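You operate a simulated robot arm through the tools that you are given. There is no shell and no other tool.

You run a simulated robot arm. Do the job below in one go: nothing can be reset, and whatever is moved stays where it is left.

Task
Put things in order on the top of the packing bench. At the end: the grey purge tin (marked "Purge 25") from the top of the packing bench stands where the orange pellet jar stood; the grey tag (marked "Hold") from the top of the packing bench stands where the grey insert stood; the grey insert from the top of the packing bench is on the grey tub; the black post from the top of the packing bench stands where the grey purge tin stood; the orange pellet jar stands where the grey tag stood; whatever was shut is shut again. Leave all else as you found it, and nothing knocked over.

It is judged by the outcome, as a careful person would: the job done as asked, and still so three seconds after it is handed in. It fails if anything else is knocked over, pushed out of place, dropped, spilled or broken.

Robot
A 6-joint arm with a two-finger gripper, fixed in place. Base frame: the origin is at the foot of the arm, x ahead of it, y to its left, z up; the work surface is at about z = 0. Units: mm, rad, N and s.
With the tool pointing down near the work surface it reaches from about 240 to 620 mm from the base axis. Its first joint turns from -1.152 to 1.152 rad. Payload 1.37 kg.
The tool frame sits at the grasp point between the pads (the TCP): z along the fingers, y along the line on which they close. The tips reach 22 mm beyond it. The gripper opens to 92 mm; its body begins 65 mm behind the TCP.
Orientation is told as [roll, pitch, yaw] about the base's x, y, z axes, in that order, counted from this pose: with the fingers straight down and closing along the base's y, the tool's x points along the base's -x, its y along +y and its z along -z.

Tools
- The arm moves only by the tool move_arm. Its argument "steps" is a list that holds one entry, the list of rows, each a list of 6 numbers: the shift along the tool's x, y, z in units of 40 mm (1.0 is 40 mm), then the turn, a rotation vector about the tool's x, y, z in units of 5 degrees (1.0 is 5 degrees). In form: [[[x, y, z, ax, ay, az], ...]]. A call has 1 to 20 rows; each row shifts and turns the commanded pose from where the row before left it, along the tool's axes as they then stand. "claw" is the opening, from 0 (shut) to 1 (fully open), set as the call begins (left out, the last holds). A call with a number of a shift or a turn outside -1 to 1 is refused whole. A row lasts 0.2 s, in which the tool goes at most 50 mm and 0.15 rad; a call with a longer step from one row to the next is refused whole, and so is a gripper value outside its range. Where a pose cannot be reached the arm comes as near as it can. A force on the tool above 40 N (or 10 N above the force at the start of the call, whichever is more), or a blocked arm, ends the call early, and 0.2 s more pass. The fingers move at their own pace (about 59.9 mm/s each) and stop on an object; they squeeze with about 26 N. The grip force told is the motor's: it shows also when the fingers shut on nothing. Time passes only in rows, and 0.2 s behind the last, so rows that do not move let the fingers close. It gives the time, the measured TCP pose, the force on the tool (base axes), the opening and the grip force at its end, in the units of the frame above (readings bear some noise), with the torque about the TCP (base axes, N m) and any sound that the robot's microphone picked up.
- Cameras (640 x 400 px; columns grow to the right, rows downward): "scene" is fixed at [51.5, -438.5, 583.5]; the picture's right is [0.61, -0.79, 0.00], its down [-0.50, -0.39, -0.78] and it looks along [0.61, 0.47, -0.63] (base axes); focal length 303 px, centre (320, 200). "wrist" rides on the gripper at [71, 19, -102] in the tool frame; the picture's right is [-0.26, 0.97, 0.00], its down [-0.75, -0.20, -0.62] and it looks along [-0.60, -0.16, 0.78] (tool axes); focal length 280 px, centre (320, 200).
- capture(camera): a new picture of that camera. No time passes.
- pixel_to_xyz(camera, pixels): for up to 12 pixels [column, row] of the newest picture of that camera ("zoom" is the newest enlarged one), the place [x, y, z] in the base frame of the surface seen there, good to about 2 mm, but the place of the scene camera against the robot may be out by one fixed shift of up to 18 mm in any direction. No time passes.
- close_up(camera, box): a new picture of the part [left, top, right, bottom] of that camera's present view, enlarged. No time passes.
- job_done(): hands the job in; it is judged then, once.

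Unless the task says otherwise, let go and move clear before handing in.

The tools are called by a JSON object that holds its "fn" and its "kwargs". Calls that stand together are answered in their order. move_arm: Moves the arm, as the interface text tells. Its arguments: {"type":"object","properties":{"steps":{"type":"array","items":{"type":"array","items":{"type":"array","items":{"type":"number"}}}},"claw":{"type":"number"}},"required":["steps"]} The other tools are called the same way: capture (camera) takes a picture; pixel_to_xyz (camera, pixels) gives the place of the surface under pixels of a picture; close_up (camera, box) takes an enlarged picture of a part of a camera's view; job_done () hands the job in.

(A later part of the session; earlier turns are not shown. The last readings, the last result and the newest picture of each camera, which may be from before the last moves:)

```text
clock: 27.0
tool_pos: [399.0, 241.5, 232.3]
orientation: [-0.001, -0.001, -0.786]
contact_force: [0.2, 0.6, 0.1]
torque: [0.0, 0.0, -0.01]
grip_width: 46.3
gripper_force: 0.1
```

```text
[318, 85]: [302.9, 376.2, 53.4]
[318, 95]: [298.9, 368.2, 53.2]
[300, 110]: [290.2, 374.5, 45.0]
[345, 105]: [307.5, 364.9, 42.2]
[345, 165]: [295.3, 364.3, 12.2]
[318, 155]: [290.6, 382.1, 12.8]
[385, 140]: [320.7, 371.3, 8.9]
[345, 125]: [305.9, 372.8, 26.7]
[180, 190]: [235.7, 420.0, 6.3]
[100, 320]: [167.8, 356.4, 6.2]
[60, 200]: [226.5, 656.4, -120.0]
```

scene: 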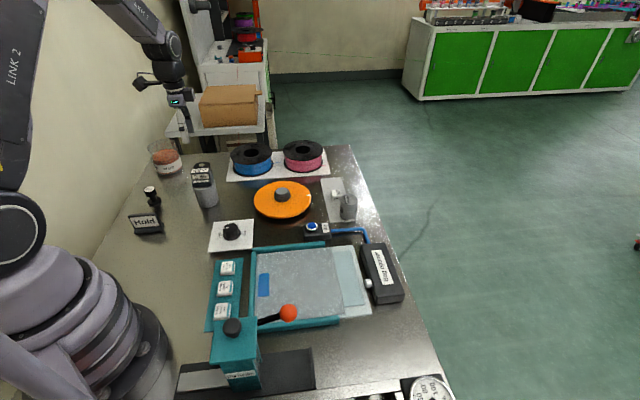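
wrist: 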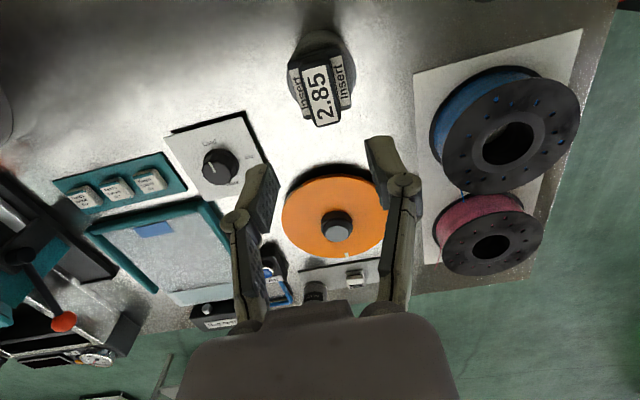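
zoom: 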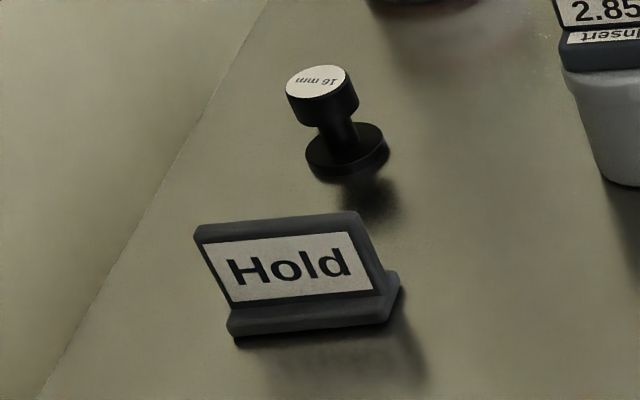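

The tag is about 66 mm long along (0.74,-0.67) with its top at z≈54, foot centre near (230,272), and a backward lean. Gripping it at its two ends avoids the lean, so I'll go above it and turn to yaw ≈0.835.

{"fn": "move_arm", "kwargs": {"steps": [[[0.871, -0.624, 0.2, 0, 0, 0], [0.871, -0.624, 0.2, 0, 0, 0], [0.871, -0.624, 0.2, 0, 0, 0], [0.871, -0.624, 0.2, 0, 0, 0], [0, 0, 0, 0, 0, -1], [0, 0, 0, 0, 0, -1], [0, 0, 0, 0, 0, -1], [0, 0, 0, 0, 0, -1], [0, 0, 0, 0, 0, -1], [0, 0, 0, 0, 0, -1], [0, 0, 0, 0, 0, -1], [0, 0, 0, 0, 0, -1], [0, 0, 0, 0, 0, -1], [0, 0, 0, 0, 0, -1], [0, 0, 0, 0, 0, -1], [0, 0, 0, 0, 0, -1], [0, 0, 0, 0, 0, -1], [0, 0, 0, 0, 0, -1], [0, 0, 0, 0, 0, -1], [0, 0, 0, 0, 0, -1]]], "claw": 1}}

{"fn": "move_arm", "kwargs": {"steps": [[[0, 0, 0, 0, 0, -0.9], [0, 0, 0, 0, 0, -0.9], [0, 0, 0, 0, 0, -0.77], [0, 0, 0, 0, 0, 0]]], "claw": 1}}

{"fn": "capture", "kwargs": {"camera": "wrist"}}

```text
clock: 31.2
tool_pos: [229.9, 273.0, 201.9]
orientation: [-0.001, 0.001, 0.611]
contact_force: [-0.5, -0.5, 0.7]
torque: [0.03, -0.02, 0.01]
grip_width: 91.9
gripper_force: 0.0
```

```text
clock: 32.2
tool_pos: [229.9, 273.3, 200.4]
orientation: [0.001, 0.001, 0.838]
contact_force: [-0.1, -0.6, -0.3]
torque: [0.0, 0.02, -0.01]
grip_width: 92.1
gripper_force: 0.0
```

```text
taken
```

wrist: 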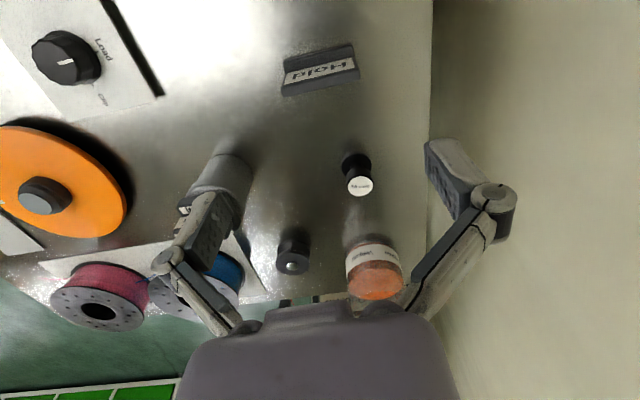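

The tag is in view at (320,70). I'll enlarge it and read its ends.

{"fn": "close_up", "kwargs": {"camera": "wrist", "box": [265, 30, 375, 110]}}

{"fn": "pixel_to_xyz", "kwargs": {"camera": "wrist", "pixels": [[285, 93], [358, 77], [320, 86], [285, 66], [352, 46], [290, 56], [350, 60], [288, 80], [356, 68], [320, 70], [360, 165], [359, 186]]}}

```text
5.00 times, centred on (320, 70) of wrist
```

zoom: 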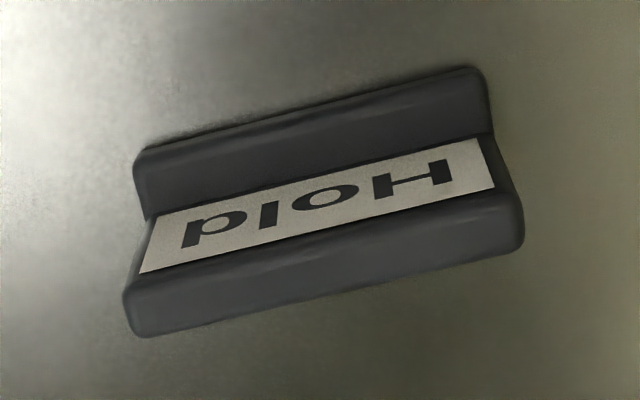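

```text
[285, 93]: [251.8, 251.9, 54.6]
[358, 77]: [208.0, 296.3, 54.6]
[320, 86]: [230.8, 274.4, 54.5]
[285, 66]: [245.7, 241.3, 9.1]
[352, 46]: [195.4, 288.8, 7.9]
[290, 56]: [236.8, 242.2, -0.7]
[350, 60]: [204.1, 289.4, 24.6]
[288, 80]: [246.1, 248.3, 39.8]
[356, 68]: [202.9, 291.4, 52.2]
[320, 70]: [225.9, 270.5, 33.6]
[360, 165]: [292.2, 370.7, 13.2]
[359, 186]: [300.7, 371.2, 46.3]
```

The tag's plate top and foot are clearly seen. I'll read their end points to set the grip centre and heading.

{"fn": "pixel_to_xyz", "kwargs": {"camera": "zoom", "pixels": [[140, 322], [132, 295], [515, 245], [510, 210], [330, 290], [325, 262], [142, 165], [142, 200], [475, 78], [486, 125], [305, 120], [320, 230]]}}

```text
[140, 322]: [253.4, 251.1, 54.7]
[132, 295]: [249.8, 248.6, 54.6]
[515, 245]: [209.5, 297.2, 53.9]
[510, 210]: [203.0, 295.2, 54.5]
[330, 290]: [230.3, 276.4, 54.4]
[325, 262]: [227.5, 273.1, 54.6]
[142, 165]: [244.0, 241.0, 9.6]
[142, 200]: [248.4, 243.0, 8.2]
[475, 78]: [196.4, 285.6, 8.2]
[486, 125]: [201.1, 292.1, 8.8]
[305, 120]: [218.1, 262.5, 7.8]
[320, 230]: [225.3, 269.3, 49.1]
```

The tag's long axis is at about -0.785 rad, 66 mm long, centred near (229.5,273). I'll turn slightly to yaw 0.786 and descend with open fingers to z≈75 to check clearance.

{"fn": "move_arm", "kwargs": {"steps": [[[0, 0, 0, 0, 0, 0.6], [0, 0, 0.8, 0, 0, 0], [0, 0, 0.8, 0, 0, 0], [0, 0, 0.8, 0, 0, 0], [0, 0, 0.74, 0, 0, 0], [0, 0, 0, 0, 0, 0]]], "claw": 1}}

{"fn": "capture", "kwargs": {"camera": "wrist"}}

{"fn": "close_up", "kwargs": {"camera": "scene", "box": [100, 140, 220, 260]}}

```text
clock: 33.6
tool_pos: [228.5, 273.9, 75.9]
orientation: [-0.001, 0.001, 0.784]
contact_force: [0.3, 0.7, -0.4]
torque: [0.0, 0.02, 0.01]
grip_width: 92.0
gripper_force: 0.1
```

```text
taken
```

wrist: 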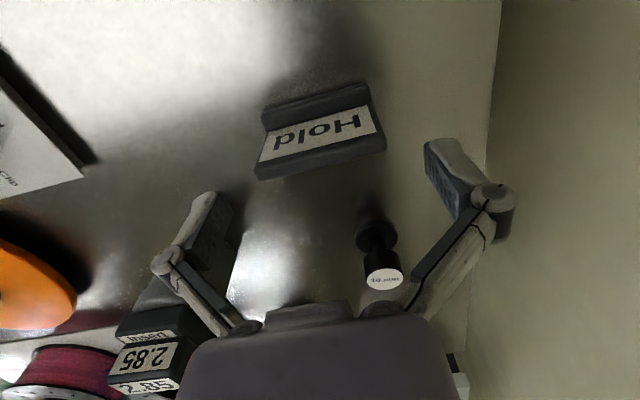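

```text
3.33 times, centred on (160, 200) of scene
```

zoom: 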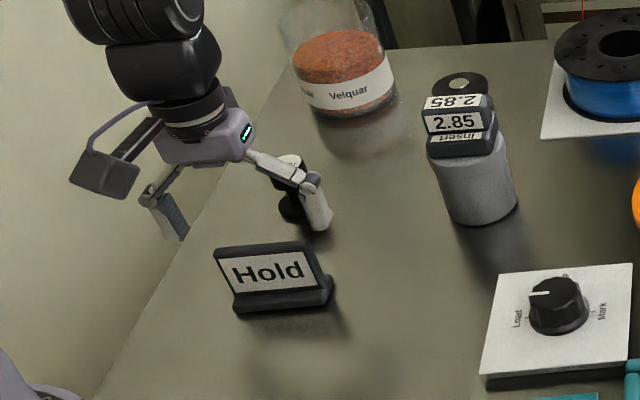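

In the wrist view the tag lies on the tool axis, but in the scene zoom the fingertips seem a bit beyond it. I'll measure the fingertips against the tag in the same scene zoom before going lower.

{"fn": "pixel_to_xyz", "kwargs": {"camera": "zoom", "pixels": [[180, 234], [170, 238], [184, 230], [318, 226], [308, 222], [326, 218], [220, 252], [300, 246], [268, 248], [240, 300], [325, 292], [285, 200]]}}

{"fn": "pixel_to_xyz", "kwargs": {"camera": "wrist", "pixels": [[258, 172], [382, 145], [322, 160], [270, 130], [365, 95], [320, 110], [430, 150], [225, 200], [378, 275], [375, 240]]}}

```text
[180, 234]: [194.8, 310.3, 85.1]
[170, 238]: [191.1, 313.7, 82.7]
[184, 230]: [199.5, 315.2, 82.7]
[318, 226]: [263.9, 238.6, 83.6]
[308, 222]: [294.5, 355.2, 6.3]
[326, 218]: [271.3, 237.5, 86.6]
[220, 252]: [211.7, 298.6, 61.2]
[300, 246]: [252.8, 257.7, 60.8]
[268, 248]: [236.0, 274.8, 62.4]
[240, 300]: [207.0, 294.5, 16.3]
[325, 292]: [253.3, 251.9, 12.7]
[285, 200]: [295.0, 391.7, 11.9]
```

```text
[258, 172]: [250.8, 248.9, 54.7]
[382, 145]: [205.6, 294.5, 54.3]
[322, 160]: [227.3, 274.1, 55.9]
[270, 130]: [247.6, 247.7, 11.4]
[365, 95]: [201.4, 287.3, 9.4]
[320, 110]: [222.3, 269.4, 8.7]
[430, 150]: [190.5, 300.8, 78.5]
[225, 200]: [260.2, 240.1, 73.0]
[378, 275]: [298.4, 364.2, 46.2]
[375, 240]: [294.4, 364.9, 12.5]
```

The fingertip midpoint (≈(230,275)) matches the tag's; the tips simply sit higher while open (z≈76 at TCP 76) and will reach lower as they close. I'll go down to TCP z≈28 and close on the tag's ends.

{"fn": "move_arm", "kwargs": {"steps": [[[0, 0, 0.5, 0, 0, 0], [0, 0, 0.5, 0, 0, 0], [0, 0, 0.2, 0, 0, 0], [0, 0, 0, 0, 0, 0]]], "claw": 1}}

{"fn": "capture", "kwargs": {"camera": "wrist"}}

{"fn": "close_up", "kwargs": {"camera": "scene", "box": [100, 160, 200, 250]}}

```text
clock: 34.6
tool_pos: [228.8, 273.8, 28.3]
orientation: [0.001, 0.001, 0.784]
contact_force: [0.1, 0.9, 0.1]
torque: [0.0, 0.01, 0.0]
grip_width: 92.0
gripper_force: 0.1
```

```text
taken
```

wrist: 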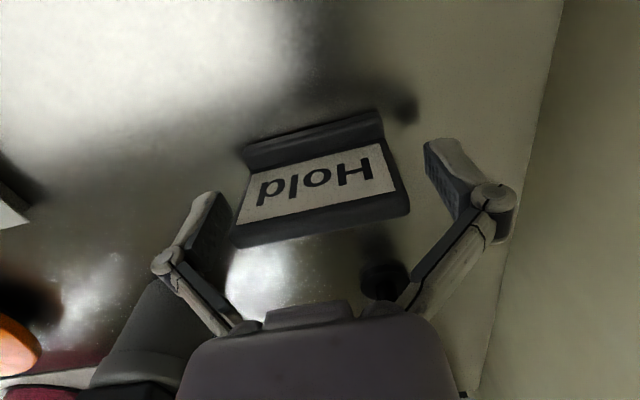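

```text
4.44 times, centred on (150, 205) of scene
```

zoom: 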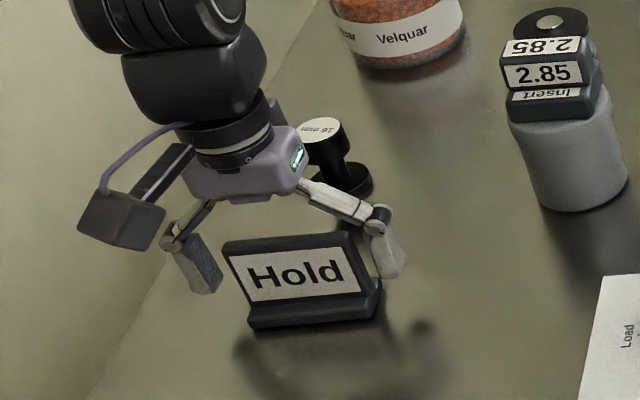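

The fingers straddle the tag's ends at mid height with space all round. I'll close on it.

{"fn": "move_arm", "kwargs": {"steps": [[[0, 0, 0, 0, 0, 0], [0, 0, 0, 0, 0, 0], [0, 0, 0, 0, 0, 0], [0, 0, 0, 0, 0, 0]]], "claw": 0}}

{"fn": "capture", "kwargs": {"camera": "wrist"}}

{"fn": "close_up", "kwargs": {"camera": "scene", "box": [100, 160, 200, 250]}}

```text
clock: 35.6
tool_pos: [229.7, 273.5, 28.4]
orientation: [0.001, 0.0, 0.783]
contact_force: [0.0, -1.6, 8.6]
torque: [-0.02, 0.0, 0.02]
grip_width: 69.1
gripper_force: 25.9
```

```text
taken
```

wrist: 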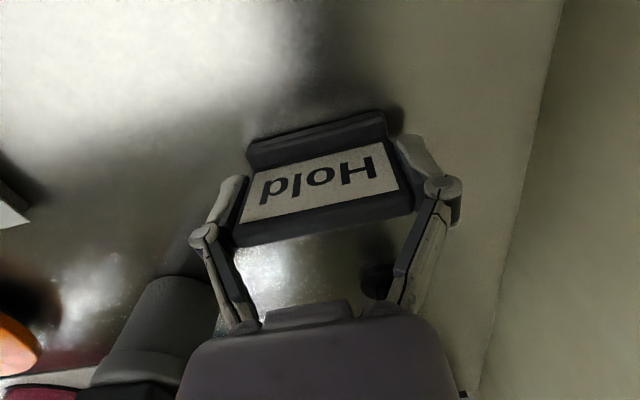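

```text
4.44 times, centred on (150, 205) of scene
```

zoom: 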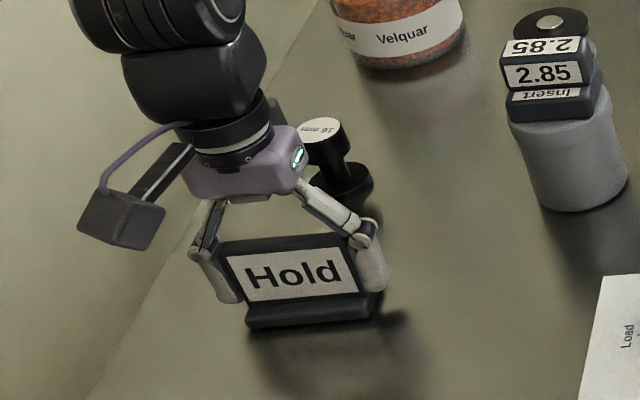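

The fingers hold the tag's ends at 69 mm with 26 N, and the tag still stands upright. I'll lift gently and check.

{"fn": "move_arm", "kwargs": {"steps": [[[0, 0, -0.1, 0, 0, 0], [0, 0, -0.2, 0, 0, 0], [0, 0, -0.5, 0, 0, 0], [0, 0, 0, 0, 0, 0]]], "claw": 0}}

{"fn": "close_up", "kwargs": {"camera": "scene", "box": [100, 140, 200, 240]}}

{"fn": "capture", "kwargs": {"camera": "wrist"}}

```text
clock: 36.6
tool_pos: [230.9, 273.6, 59.1]
orientation: [0.0, 0.0, 0.784]
contact_force: [-0.6, -0.4, -0.6]
torque: [0.03, -0.01, -0.02]
grip_width: 69.1
gripper_force: 26.2
```

```text
4.00 times, centred on (150, 190) of scene
```

zoom: 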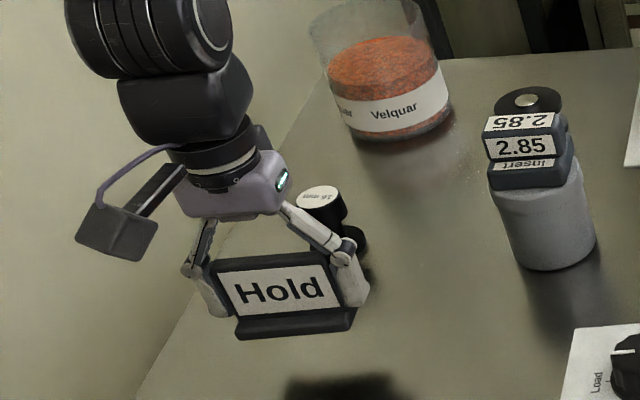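

```text
taken
```

wrist: 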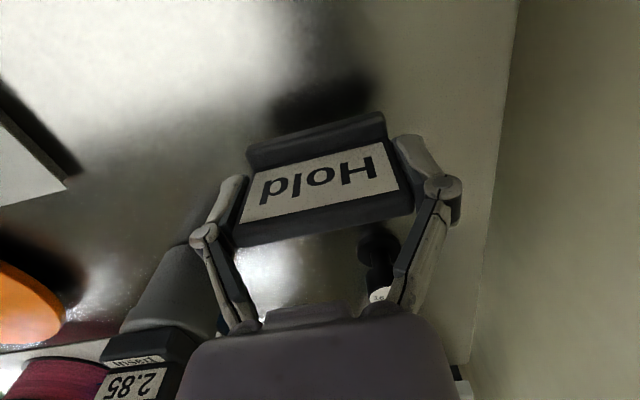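

The tag hangs level in the grip. I'll lift it to z≈230 and carry it right, keeping its heading the same, first to about (360,0).

{"fn": "move_arm", "kwargs": {"steps": [[[0, 0, -0.85, 0, 0, 0], [0, 0, -0.85, 0, 0, 0], [0, 0, -0.85, 0, 0, 0], [0, 0, -0.85, 0, 0, 0], [0, 0, -0.85, 0, 0, 0], [0.317, -0.891, 0, 0, 0, 0], [0.317, -0.891, 0, 0, 0, 0], [0.317, -0.891, 0, 0, 0, 0], [0.317, -0.891, 0, 0, 0, 0], [0.317, -0.891, 0, 0, 0, 0], [0.317, -0.891, 0, 0, 0, 0], [0.317, -0.891, 0, 0, 0, 0], [0.317, -0.891, 0, 0, 0, 0]]], "claw": 0}}

{"fn": "move_arm", "kwargs": {"steps": [[[0.7435, -0.586, 0, 0, 0, 0], [0.7435, -0.586, 0, 0, 0, 0], [0.7435, -0.586, 0, 0, 0, 0], [0.7435, -0.586, 0, 0, 0, 0], [0.7435, -0.586, 0, 0, 0, 0]]], "claw": 0}}

```text
clock: 39.4
tool_pos: [360.3, -0.9, 228.5]
orientation: [0.0, 0.001, 0.785]
contact_force: [-0.6, 0.5, 0.1]
torque: [0.01, 0.01, 0.0]
grip_width: 69.3
gripper_force: 26.0
```

```text
clock: 40.6
tool_pos: [339.2, -189.3, 228.3]
orientation: [0.0, 0.001, 0.784]
contact_force: [-0.5, 0.6, -0.2]
torque: [0.02, 0.01, -0.01]
grip_width: 69.0
gripper_force: 26.6
```

The heading holds at 0.784 with no trouble. I'll go on towards the insert's old place in two parts.

{"fn": "move_arm", "kwargs": {"steps": [[[0.7435, -0.586, 0, 0, 0, 0], [0.7435, -0.586, 0, 0, 0, 0], [0.7435, -0.586, 0, 0, 0, 0]]], "claw": 0}}

{"fn": "move_arm", "kwargs": {"steps": [[[0.7435, -0.586, 0, 0, 0, 0], [0.7435, -0.586, 0, 0, 0, 0], [0, 0, 0, 0, 0, 0]]], "claw": 0}}

{"fn": "capture", "kwargs": {"camera": "wrist"}}

{"fn": "capture", "kwargs": {"camera": "scene"}}

```text
clock: 41.4
tool_pos: [324.6, -299.1, 228.7]
orientation: [0.001, 0.0, 0.785]
contact_force: [0.2, -0.1, -0.8]
torque: [0.0, 0.0, -0.01]
grip_width: 68.9
gripper_force: 26.3
```

```text
clock: 42.2
tool_pos: [315.8, -373.7, 227.2]
orientation: [0.001, 0.001, 0.784]
contact_force: [0.1, -0.9, -0.4]
torque: [0.02, 0.02, 0.01]
grip_width: 69.2
gripper_force: 25.5
```

```text
taken
```

wrist: 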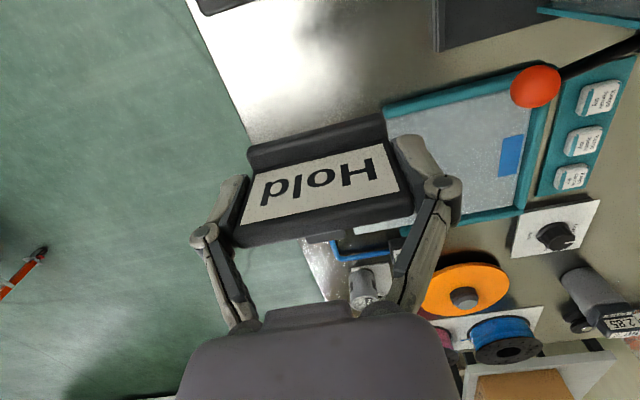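

```text
taken
```

scene: 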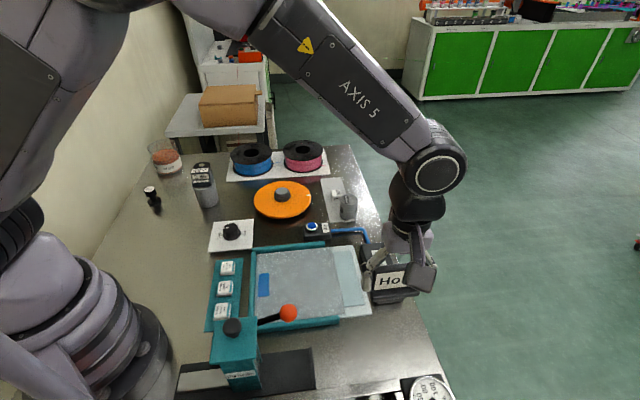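

The arm reaches the spot with heading unchanged. Before descending, I'll check how low the camera housing (scene (422,275)) hangs, since it will be over the sealer's rim.

{"fn": "close_up", "kwargs": {"camera": "scene", "box": [340, 190, 460, 310]}}

{"fn": "pixel_to_xyz", "kwargs": {"camera": "scene", "pixels": [[422, 270], [424, 288], [408, 282], [435, 280], [415, 260], [395, 272], [390, 298], [375, 300], [415, 293]]}}

```text
3.33 times, centred on (400, 250) of scene
```

zoom: 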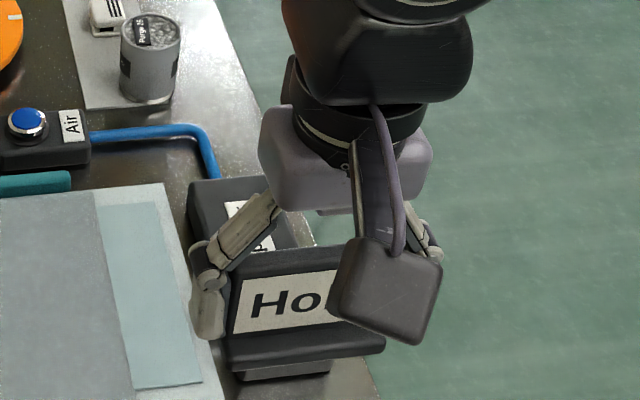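

```text
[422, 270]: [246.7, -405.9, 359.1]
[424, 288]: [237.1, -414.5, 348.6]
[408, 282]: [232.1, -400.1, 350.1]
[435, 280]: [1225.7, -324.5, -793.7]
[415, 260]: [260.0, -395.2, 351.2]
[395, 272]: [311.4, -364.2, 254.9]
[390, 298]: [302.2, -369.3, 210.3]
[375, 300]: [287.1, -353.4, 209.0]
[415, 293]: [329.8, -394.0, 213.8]
```

The camera housing stays about 110 mm above the TCP, well clear of the sealer (≤81 mm). I'll lower the tag to about 12 mm above the bench.

{"fn": "move_arm", "kwargs": {"steps": [[[0, 0, 0.93, 0, 0, 0], [0, 0, 0.93, 0, 0, 0], [0, 0, 0.93, 0, 0, 0], [0, 0, 0.93, 0, 0, 0], [0, 0, 0.93, 0, 0, 0], [0, 0, 0, 0, 0, 0]]], "claw": 0}}

{"fn": "capture", "kwargs": {"camera": "wrist"}}

{"fn": "close_up", "kwargs": {"camera": "scene", "box": [330, 260, 450, 400]}}

```text
clock: 43.6
tool_pos: [316.0, -374.9, 44.1]
orientation: [0.001, 0.001, 0.784]
contact_force: [-0.3, 0.4, 0.3]
torque: [-0.02, -0.01, -0.03]
grip_width: 69.0
gripper_force: 25.8
```

```text
taken
```

wrist: 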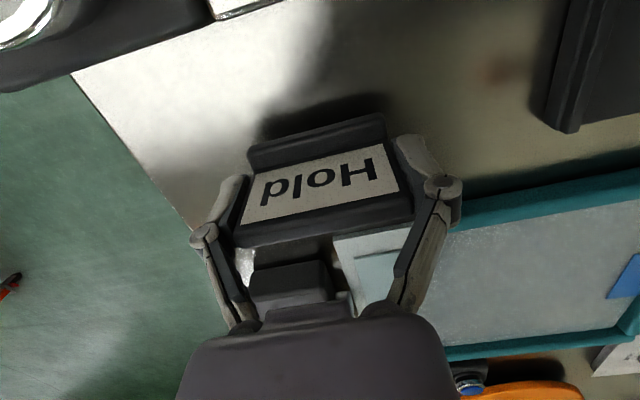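

```text
2.86 times, centred on (390, 330) of scene
```

zoom: 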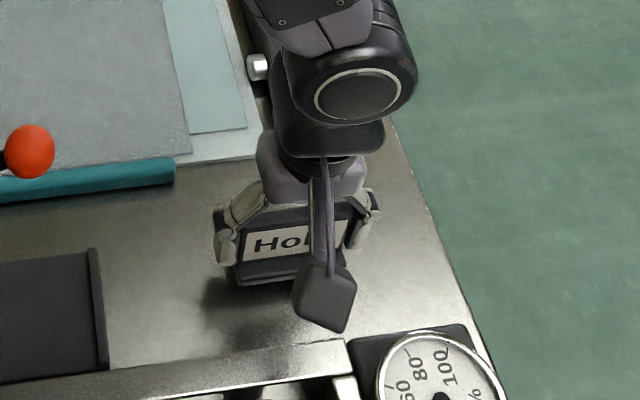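

The tag hovers above the right spot. I'll lower it in small steps and watch the force.

{"fn": "move_arm", "kwargs": {"steps": [[[0, 0, 0.15, 0, 0, 0], [0, 0, 0.1, 0, 0, 0], [0, 0, 0, 0, 0, 0], [0, 0, 0, 0, 0, 0]]], "claw": 0}}

{"fn": "move_arm", "kwargs": {"steps": [[[0, 0, 0.04, 0, 0, 0], [0, 0, 0, 0, 0, 0], [0, 0, 0, 0, 0, 0]]], "claw": 0}}

```text
clock: 44.6
tool_pos: [315.5, -375.2, 32.7]
orientation: [0.001, -0.001, 0.783]
contact_force: [-0.9, 0.4, -0.4]
torque: [-0.02, -0.03, 0.0]
grip_width: 68.8
gripper_force: 26.4
```

```text
clock: 45.4
tool_pos: [315.7, -374.3, 30.5]
orientation: [-0.001, 0.0, 0.785]
contact_force: [-0.3, 0.0, 0.0]
torque: [0.03, 0.03, -0.02]
grip_width: 68.8
gripper_force: 26.5
```

No contact yet at z≈30.5; I'll keep stepping down by about 1 mm.

{"fn": "move_arm", "kwargs": {"steps": [[[0, 0, 0.03, 0, 0, 0], [0, 0, 0, 0, 0, 0], [0, 0, 0, 0, 0, 0]]], "claw": 0}}

{"fn": "move_arm", "kwargs": {"steps": [[[0, 0, 0.015, 0, 0, 0], [0, 0, 0, 0, 0, 0], [0, 0, 0, 0, 0, 0]]], "claw": 0}}

```text
clock: 46.2
tool_pos: [315.3, -375.1, 30.0]
orientation: [-0.001, 0.0, 0.783]
contact_force: [-0.5, -0.6, 0.3]
torque: [-0.02, 0.02, 0.0]
grip_width: 69.0
gripper_force: 26.1
```

```text
clock: 47.0
tool_pos: [315.2, -375.5, 30.2]
orientation: [-0.002, -0.001, 0.784]
contact_force: [-0.1, -0.7, 0.0]
torque: [-0.01, -0.01, 0.0]
grip_width: 69.1
gripper_force: 25.8
```

By my count the tag is still about 2.5 mm above the bench. I'll continue down gently.

{"fn": "move_arm", "kwargs": {"steps": [[[0, 0, 0.04, 0, 0, 0], [0, 0, 0, 0, 0, 0], [0, 0, 0, 0, 0, 0]]], "claw": 0}}

{"fn": "move_arm", "kwargs": {"steps": [[[0, 0, 0.02, 0, 0, 0], [0, 0, 0, 0, 0, 0], [0, 0, 0, 0, 0, 0]]], "claw": 0}}

```text
clock: 47.8
tool_pos: [314.5, -376.4, 29.3]
orientation: [0.0, -0.002, 0.784]
contact_force: [-0.6, 2.3, 11.5]
torque: [0.12, 0.04, -0.01]
grip_width: 68.9
gripper_force: 25.8
```

```text
clock: 48.6
tool_pos: [315.5, -375.7, 28.0]
orientation: [-0.002, 0.001, 0.784]
contact_force: [0.5, 3.6, 16.8]
torque: [0.08, 0.03, 0.02]
grip_width: 69.4
gripper_force: 26.4
```

The force rose to about 17 N, so the tag stands on the bench. I'll ease off slightly, open the fingers, and rise.

{"fn": "move_arm", "kwargs": {"steps": [[[0, 0, -0.015, 0, 0, 0], [0, 0, 0, 0, 0, 0]]], "claw": 0}}

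{"fn": "move_arm", "kwargs": {"steps": [[[0, 0, 0, 0, 0, 0], [0, 0, 0, 0, 0, 0], [0, 0, 0, 0, 0, 0], [0, 0, -0.2, 0, 0, 0], [0, 0, -0.6, 0, 0, 0], [0, 0, -0.9, 0, 0, 0], [0, 0, -0.9, 0, 0, 0], [0, 0, -0.9, 0, 0, 0], [0, 0, -0.9, 0, 0, 0], [0, 0, 0, 0, 0, 0]]], "claw": 1}}

{"fn": "capture", "kwargs": {"camera": "wrist"}}

{"fn": "capture", "kwargs": {"camera": "scene"}}

```text
clock: 49.2
tool_pos: [314.6, -375.7, 27.9]
orientation: [0.001, 0.0, 0.784]
contact_force: [-0.2, -0.7, 2.3]
torque: [-0.11, -0.06, -0.01]
grip_width: 68.9
gripper_force: 25.9
```

```text
clock: 51.4
tool_pos: [312.7, -374.6, 203.3]
orientation: [0.001, -0.001, 0.783]
contact_force: [0.5, 0.1, -0.3]
torque: [0.02, 0.02, -0.01]
grip_width: 92.0
gripper_force: 0.1
```

```text
taken
```

wrist: 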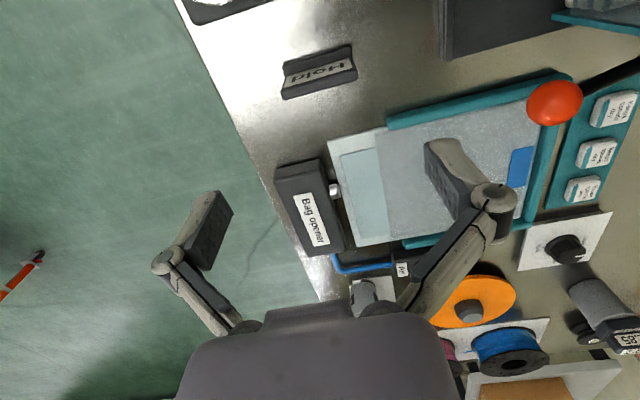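

```text
taken
```

scene: 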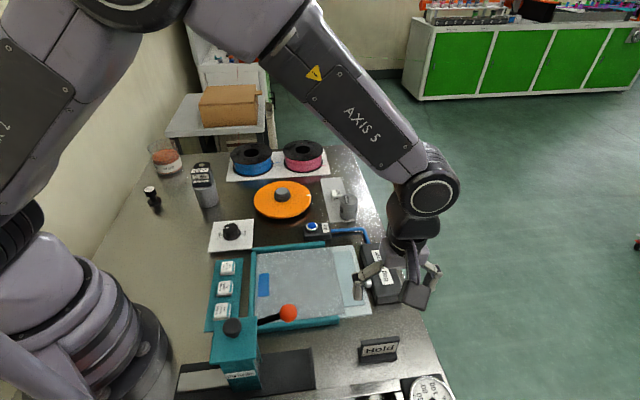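

The tag stands upright where the insert was (wrist (320,70), scene (380,348)). Next I'll go back to the left side to study the jar and post more closely.

{"fn": "move_arm", "kwargs": {"steps": [[[-0.906, 0.568, -0.214, 0, 0, 0], [-0.906, 0.568, -0.214, 0, 0, 0], [-0.906, 0.568, -0.214, 0, 0, 0], [-0.906, 0.568, -0.214, 0, 0, 0], [-0.906, 0.568, -0.214, 0, 0, 0], [-0.906, 0.568, -0.214, 0, 0, 0], [-0.906, 0.568, -0.214, 0, 0, 0], [-0.906, 0.568, -0.214, 0, 0, 0], [-0.906, 0.568, -0.214, 0, 0, 0], [-0.506, 0.952, 0, 0, 0, 0], [-0.506, 0.952, 0, 0, 0, 0], [-0.506, 0.952, 0, 0, 0, 0], [-0.506, 0.952, 0, 0, 0, 0], [-0.506, 0.952, 0, 0, 0, 0], [-0.506, 0.952, 0, 0, 0, 0], [-0.506, 0.952, 0, 0, 0, 0], [-0.506, 0.952, 0, 0, 0, 0], [0, 0, 0, 0, 0, -0.5], [0, 0, 0, 0, 0, -0.5]]], "claw": 1}}

{"fn": "capture", "kwargs": {"camera": "wrist"}}

{"fn": "close_up", "kwargs": {"camera": "scene", "box": [335, 310, 435, 400]}}

```text
clock: 55.4
tool_pos: [299.9, 327.4, 281.3]
orientation: [0.001, 0.0, 0.871]
contact_force: [-0.8, 0.1, -0.9]
torque: [-0.04, -0.01, -0.02]
grip_width: 92.0
gripper_force: 0.1
```

```text
taken
```

wrist: 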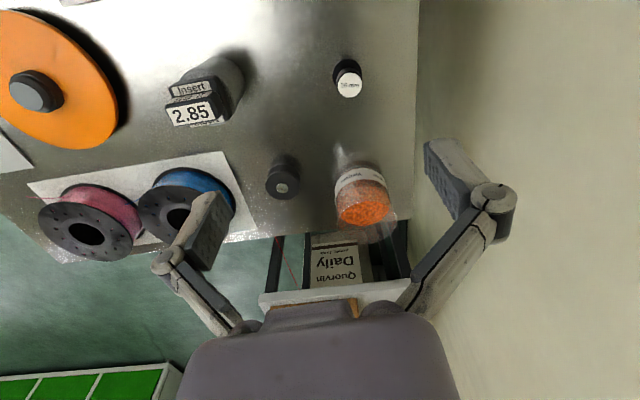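

```text
4.44 times, centred on (385, 355) of scene
```

zoom: 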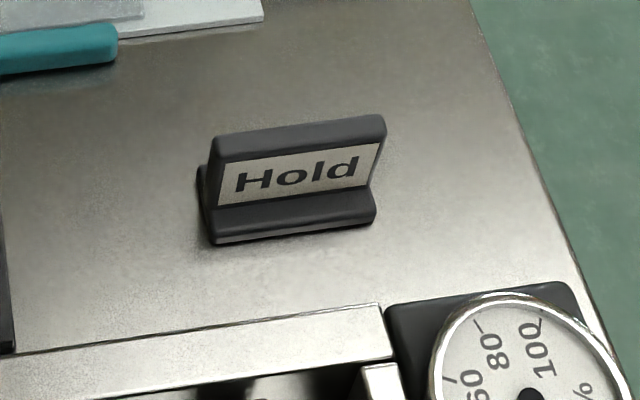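

The tag stands neatly. The jar is now at wrist (360,205); I'll zoom in and measure its rim, sides and base.

{"fn": "close_up", "kwargs": {"camera": "wrist", "box": [315, 150, 415, 245]}}

{"fn": "pixel_to_xyz", "kwargs": {"camera": "wrist", "pixels": [[336, 205], [388, 205], [362, 190], [362, 222], [340, 215], [385, 198], [337, 182], [383, 176], [360, 168], [340, 190], [386, 185], [360, 178]]}}

```text
4.21 times, centred on (365, 198) of wrist
```

zoom: 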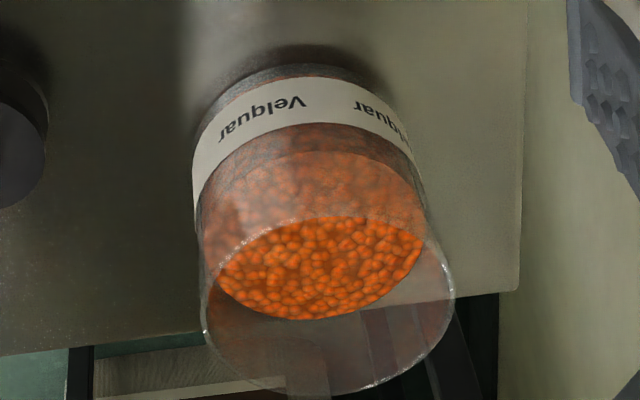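

```text
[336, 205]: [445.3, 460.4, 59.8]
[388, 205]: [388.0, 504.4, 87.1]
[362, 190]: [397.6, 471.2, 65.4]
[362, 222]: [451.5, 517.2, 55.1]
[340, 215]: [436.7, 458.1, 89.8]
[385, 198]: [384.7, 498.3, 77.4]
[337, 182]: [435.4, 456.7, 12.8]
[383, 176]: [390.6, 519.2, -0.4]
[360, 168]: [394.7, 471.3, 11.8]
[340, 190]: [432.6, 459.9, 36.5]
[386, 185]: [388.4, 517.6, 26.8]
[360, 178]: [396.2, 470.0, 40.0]
```

The fit gives a jar about 84–86 mm across — close to the 92 mm opening — so centring must be exact. I'll read more points on its sides and rim.

{"fn": "pixel_to_xyz", "kwargs": {"camera": "zoom", "pixels": [[200, 180], [200, 150], [225, 115], [260, 95], [300, 88], [350, 95], [390, 120], [405, 145], [405, 165], [210, 200], [240, 140], [320, 130]]}}

{"fn": "pixel_to_xyz", "kwargs": {"camera": "zoom", "pixels": [[204, 325], [453, 290], [452, 300], [330, 393], [300, 388], [425, 245], [206, 305], [325, 215], [345, 217], [240, 240], [400, 220], [440, 330]]}}

```text
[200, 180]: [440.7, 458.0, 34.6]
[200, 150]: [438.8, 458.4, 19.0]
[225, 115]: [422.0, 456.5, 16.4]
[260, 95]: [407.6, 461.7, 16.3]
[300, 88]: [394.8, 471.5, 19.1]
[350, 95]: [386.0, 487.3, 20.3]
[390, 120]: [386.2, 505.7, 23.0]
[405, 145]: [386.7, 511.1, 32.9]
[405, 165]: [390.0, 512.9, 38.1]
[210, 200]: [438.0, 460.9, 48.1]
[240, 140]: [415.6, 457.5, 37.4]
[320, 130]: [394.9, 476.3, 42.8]
```

```text
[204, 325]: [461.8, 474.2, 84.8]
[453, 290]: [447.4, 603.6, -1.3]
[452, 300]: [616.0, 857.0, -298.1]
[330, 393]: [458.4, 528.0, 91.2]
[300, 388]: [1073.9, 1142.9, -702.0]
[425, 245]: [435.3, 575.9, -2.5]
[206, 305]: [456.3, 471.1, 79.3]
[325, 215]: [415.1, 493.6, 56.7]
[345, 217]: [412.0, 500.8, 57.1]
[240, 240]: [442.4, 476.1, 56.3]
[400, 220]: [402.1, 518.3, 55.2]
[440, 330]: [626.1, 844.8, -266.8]
```

The jar's centre fits to (427,499) with radius ≈42.3 and rim at z≈91; that is r≈657, so I'll use about 20° of outward tilt. I'll tilt and move above it at z≈180, then check that the arm reaches this pose.

{"fn": "move_arm", "kwargs": {"steps": [[[0, 0, 0, 0, 0, 0.1], [0, 0, 0, 0, -1, 0], [0, 0, 0, 0, -1, 0], [0, 0, 0, 0, -1, 0], [0, 0, 0, 0, -1, 0], [-0.69, 0.062, 0.699, 0, 0, 0], [-0.69, 0.062, 0.699, 0, 0, 0], [-0.69, 0.062, 0.699, 0, 0, 0], [-0.69, 0.062, 0.699, 0, 0, 0], [-0.69, 0.062, 0.699, 0, 0, 0], [-0.69, 0.062, 0.699, 0, 0, 0], [0, 0, 0, 0, 0, 0]]], "claw": 1}}

{"fn": "capture", "kwargs": {"camera": "wrist"}}

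{"fn": "capture", "kwargs": {"camera": "scene"}}

```text
clock: 58.0
tool_pos: [426.6, 500.5, 180.7]
orientation: [0.0, -0.349, 0.863]
contact_force: [0.4, 0.2, -0.9]
torque: [0.01, -0.01, 0.0]
grip_width: 91.8
gripper_force: 0.1
```

```text
taken
```

wrist: 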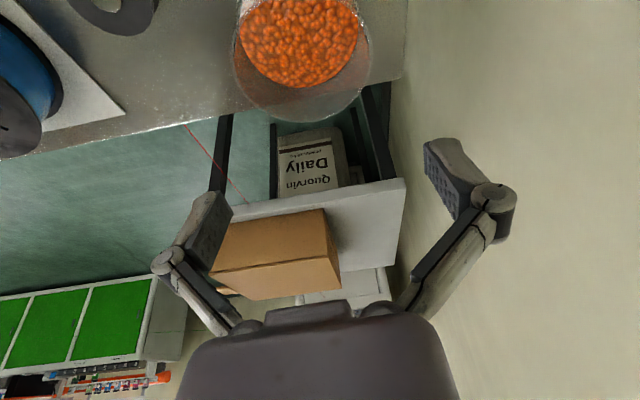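

```text
taken
```

scene: 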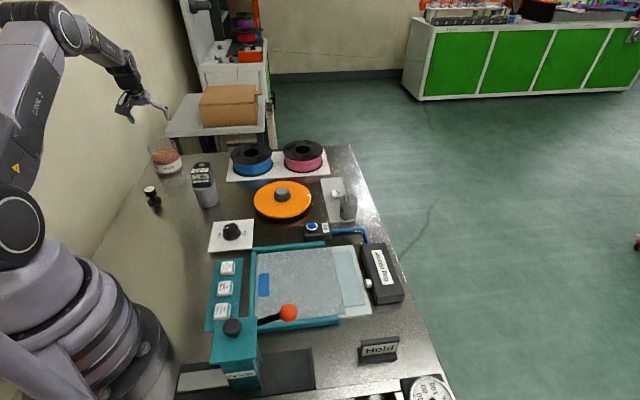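

The pose is reached exactly with the tilt at -0.349. From here I look down into the jar at (300,55); I'll re-measure its centre from this closer view.

{"fn": "close_up", "kwargs": {"camera": "wrist", "box": [215, 0, 385, 130]}}

{"fn": "pixel_to_xyz", "kwargs": {"camera": "wrist", "pixels": [[242, 40], [357, 35], [300, 86], [300, 5], [250, 65], [345, 65], [300, 45], [238, 85], [369, 70], [236, 60]]}}

```text
3.08 times, centred on (300, 65) of wrist
```

zoom: 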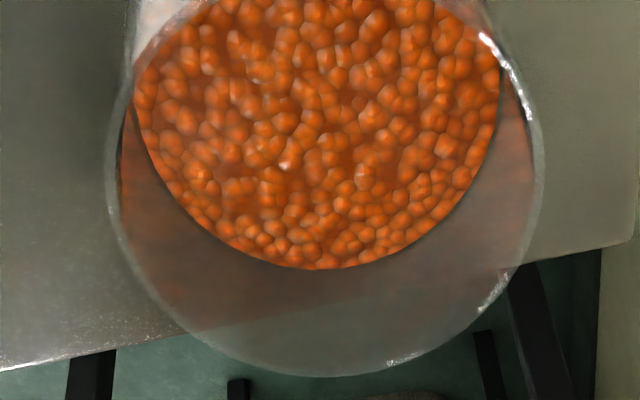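

```text
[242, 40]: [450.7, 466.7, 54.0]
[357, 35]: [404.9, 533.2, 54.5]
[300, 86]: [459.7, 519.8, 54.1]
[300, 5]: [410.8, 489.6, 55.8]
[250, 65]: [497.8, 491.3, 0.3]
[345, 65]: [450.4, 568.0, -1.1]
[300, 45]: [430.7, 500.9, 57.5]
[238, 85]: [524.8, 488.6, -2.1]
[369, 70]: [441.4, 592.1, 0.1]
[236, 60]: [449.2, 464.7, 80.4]
```

The jar's inner and outer rims agree on a centre near (427.8,499), radius about 43, so the gap is only ~3 mm per side. I'll lower to just above the rim (TCP z≈116) and check how evenly the fingers straddle it.

{"fn": "move_arm", "kwargs": {"steps": [[[0.278, -0.02, 0.764, 0, 0, 0], [0.278, 0, 0.764, 0, 0, 0], [0, 0, 0, 0, 0, 0], [0, 0, 0, 0, 0, 0]]], "claw": 1}}

{"fn": "capture", "kwargs": {"camera": "wrist"}}

{"fn": "close_up", "kwargs": {"camera": "scene", "box": [110, 90, 230, 190]}}

```text
clock: 59.0
tool_pos: [426.3, 500.6, 117.3]
orientation: [0.001, -0.349, 0.863]
contact_force: [0.8, 0.3, 0.1]
torque: [0.0, 0.03, 0.0]
grip_width: 92.0
gripper_force: 0.0
```

```text
taken
```

wrist: 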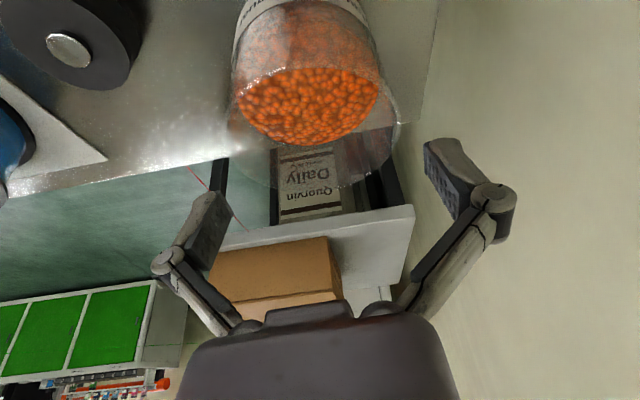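

```text
4.00 times, centred on (170, 140) of scene
```

zoom: 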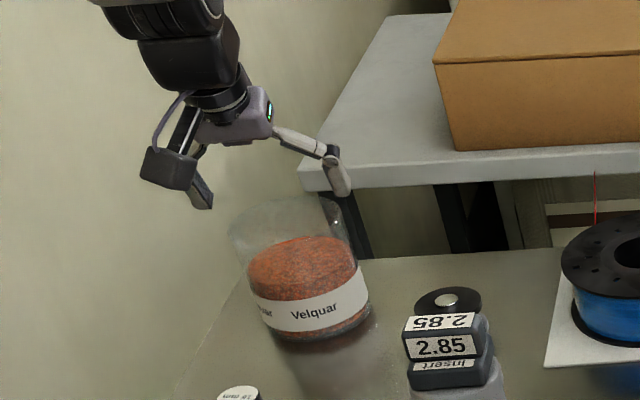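

The jar rim spans about columns 231–400 here, suggesting the gripper should shift about 2 mm along its -y. I'll zoom to read the extremes exactly.

{"fn": "close_up", "kwargs": {"camera": "wrist", "box": [210, 40, 420, 190]}}

```text
2.67 times, centred on (315, 115) of wrist
```

zoom: 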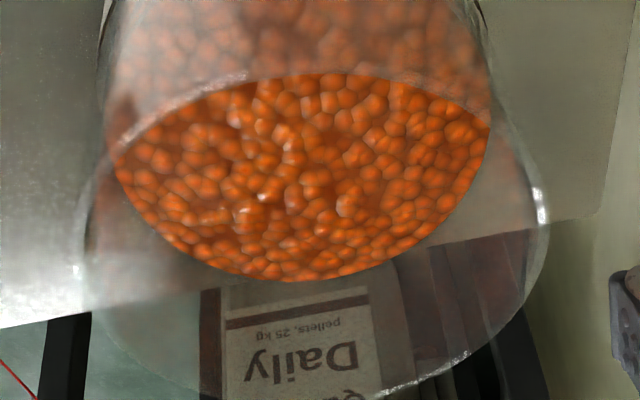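

The rim reads columns 223–401, wider than I modelled, so margins are small. I'll read points on the pellets and rim here, and lower a little more so the fingertips are almost level with the rim, to compare the gaps directly.

{"fn": "pixel_to_xyz", "kwargs": {"camera": "zoom", "pixels": [[120, 165], [485, 135], [300, 275], [320, 90], [78, 262], [545, 212], [541, 200], [385, 390], [102, 20], [480, 20], [105, 60], [490, 90]]}}

{"fn": "move_arm", "kwargs": {"steps": [[[0.06, -0.05, 0.165, 0, 0, 0], [0.06, 0, 0.165, 0, 0, 0], [0, 0, 0, 0, 0, 0], [0, 0, 0, 0, 0, 0]]], "claw": 1}}

{"fn": "capture", "kwargs": {"camera": "wrist"}}

{"fn": "close_up", "kwargs": {"camera": "wrist", "box": [170, 60, 460, 250]}}

```text
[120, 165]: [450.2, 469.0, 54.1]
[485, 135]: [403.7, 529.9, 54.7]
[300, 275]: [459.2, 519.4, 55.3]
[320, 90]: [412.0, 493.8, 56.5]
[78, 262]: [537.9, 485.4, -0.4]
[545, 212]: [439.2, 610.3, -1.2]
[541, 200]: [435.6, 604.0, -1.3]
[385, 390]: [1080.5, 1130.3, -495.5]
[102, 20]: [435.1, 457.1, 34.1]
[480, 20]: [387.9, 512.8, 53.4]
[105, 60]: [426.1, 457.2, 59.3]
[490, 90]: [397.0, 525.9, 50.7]
```

```text
clock: 60.0
tool_pos: [426.6, 498.9, 101.4]
orientation: [-0.001, -0.348, 0.861]
contact_force: [0.1, 0.3, 0.6]
torque: [-0.01, 0.02, -0.01]
grip_width: 91.8
gripper_force: 0.0
```

```text
taken
```

wrist: 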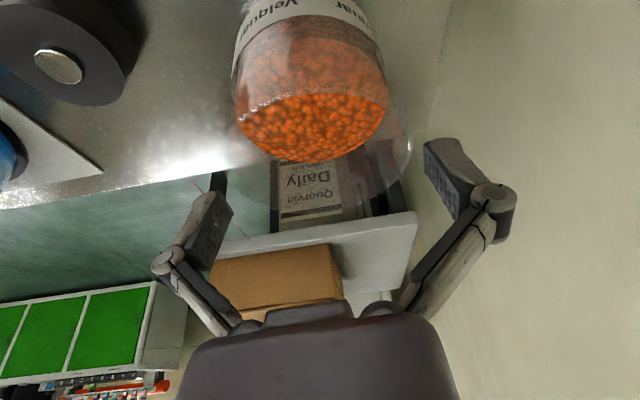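

```text
2.11 times, centred on (315, 155) of wrist
```

zoom: 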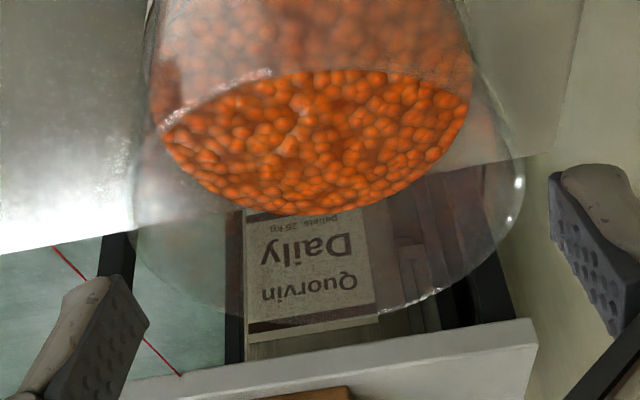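

The finger pads model out symmetric at ±46 mm, and the rim's near and far edges fit radius ≈43. I need the left and right rim edges sharper to settle the sideways offset.

{"fn": "close_up", "kwargs": {"camera": "wrist", "box": [200, 110, 280, 220]}}

{"fn": "close_up", "kwargs": {"camera": "wrist", "box": [360, 90, 460, 220]}}

{"fn": "close_up", "kwargs": {"camera": "scene", "box": [130, 110, 210, 180]}}

```text
3.64 times, centred on (240, 165) of wrist
```

zoom: 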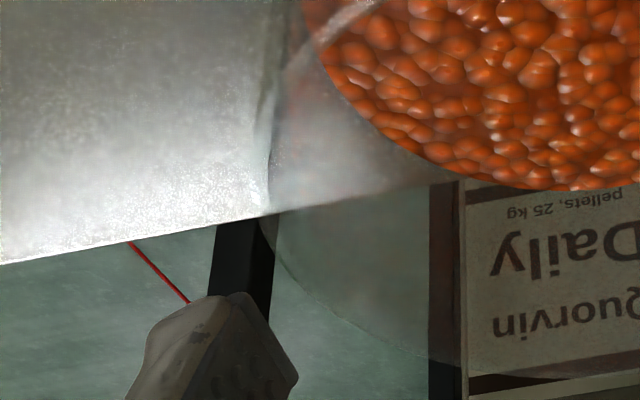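

```text
3.08 times, centred on (410, 155) of wrist
```

zoom: 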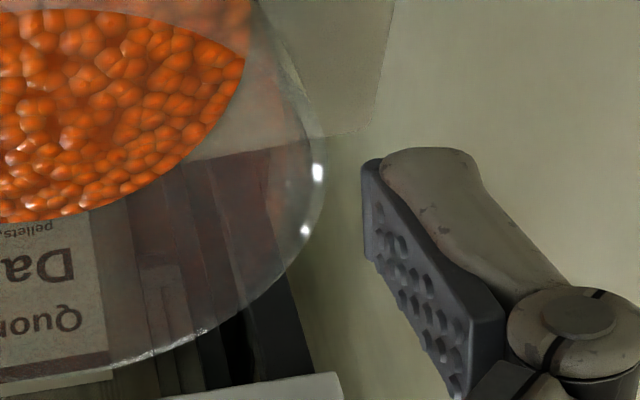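

```text
5.71 times, centred on (170, 145) of scene
```

zoom: 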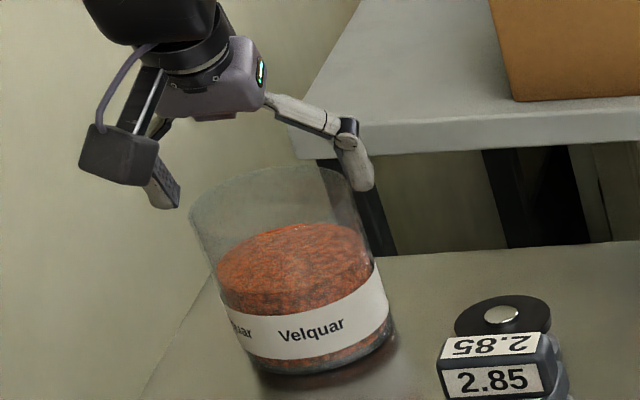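

With the tilted rim modelled properly, the edges at columns 224 and 412 fit a radius of ≈42.1 and an offset of only ~0.5 mm, leaving nearly 4 mm per side. I'll lower 20 mm so the pads pass the rim and check.

{"fn": "move_arm", "kwargs": {"steps": [[[0.057, 0.01, 0.157, 0, 0, 0], [0.057, 0, 0.157, 0, 0, 0], [0.057, 0, 0.157, 0, 0, 0], [0, 0, 0, 0, 0, 0]]], "claw": 1}}

{"fn": "capture", "kwargs": {"camera": "wrist"}}

{"fn": "close_up", "kwargs": {"camera": "scene", "box": [130, 110, 210, 180]}}

```text
clock: 61.0
tool_pos: [428.3, 499.1, 80.5]
orientation: [-0.001, -0.349, 0.863]
contact_force: [-0.8, 0.9, -0.6]
torque: [-0.01, 0.04, 0.04]
grip_width: 92.1
gripper_force: 0.0
```

```text
taken
```

wrist: 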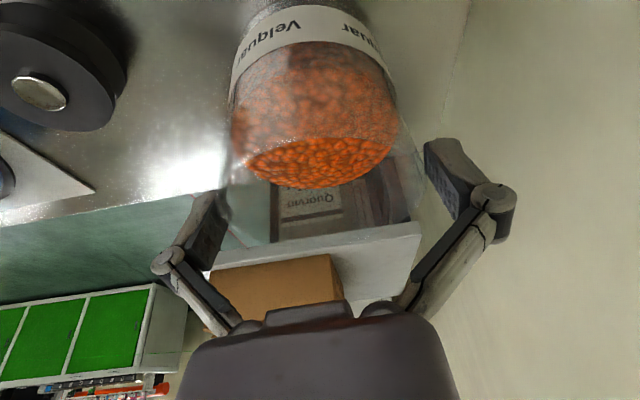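

```text
5.71 times, centred on (170, 145) of scene
```

zoom: 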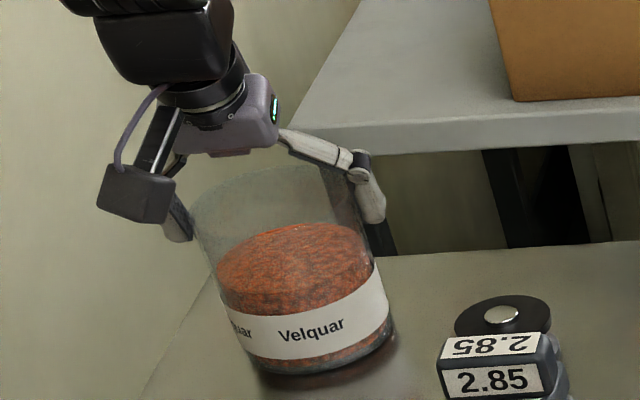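

The pads passed the rim without touching (force under 1 N) and straddle the jar. I'll go down another 20 mm and then close.

{"fn": "move_arm", "kwargs": {"steps": [[[0.057, 0, 0.157, 0, 0, 0], [0.057, 0, 0.157, 0, 0, 0], [0.057, 0, 0.157, 0, 0, 0], [0, 0, 0, 0, 0, 0]]], "claw": 1}}

{"fn": "capture", "kwargs": {"camera": "wrist"}}

{"fn": "close_up", "kwargs": {"camera": "scene", "box": [130, 110, 210, 180]}}

```text
clock: 62.0
tool_pos: [428.6, 499.1, 62.0]
orientation: [0.0, -0.35, 0.863]
contact_force: [0.1, 0.5, -0.3]
torque: [0.02, -0.01, -0.02]
grip_width: 92.3
gripper_force: 0.0
```

```text
taken
```

wrist: 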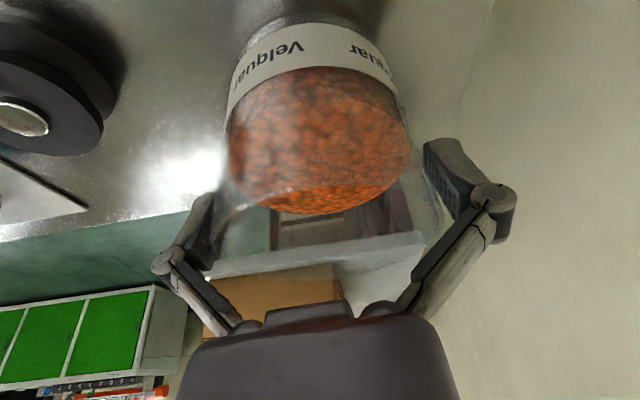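

```text
5.71 times, centred on (170, 145) of scene
```

zoom: 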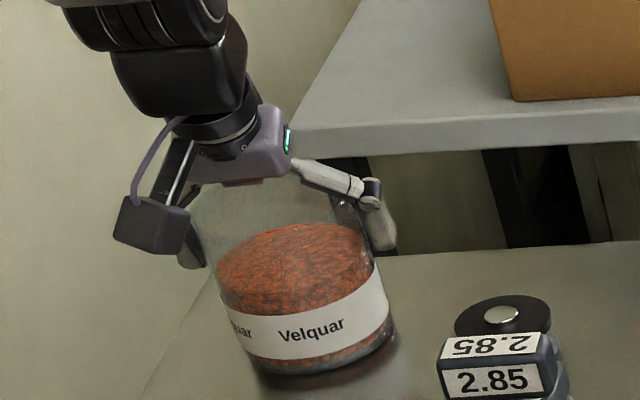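

The jar sits between the pads with no contact force. I'll close on it now.

{"fn": "move_arm", "kwargs": {"steps": [[[0, 0, 0, 0, 0, 0], [0, 0, 0, 0, 0, 0], [0, 0, 0, 0, 0, 0]]], "claw": 0}}

{"fn": "close_up", "kwargs": {"camera": "scene", "box": [130, 110, 210, 180]}}

```text
clock: 62.8
tool_pos: [429.9, 499.2, 61.6]
orientation: [-0.001, -0.349, 0.863]
contact_force: [-2.2, -0.7, 4.8]
torque: [-0.03, 0.06, -0.03]
grip_width: 83.4
gripper_force: 25.8
```

```text
5.71 times, centred on (170, 145) of scene
```

zoom: 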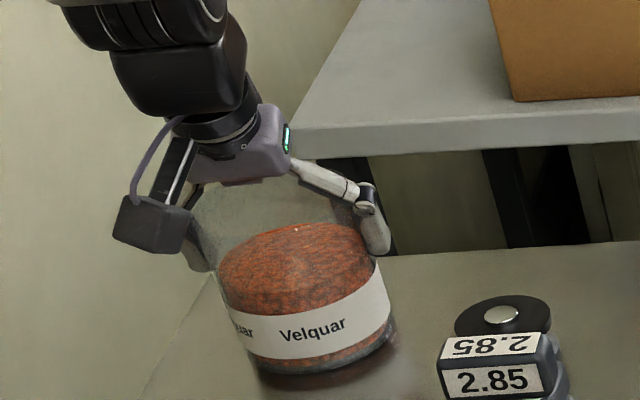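

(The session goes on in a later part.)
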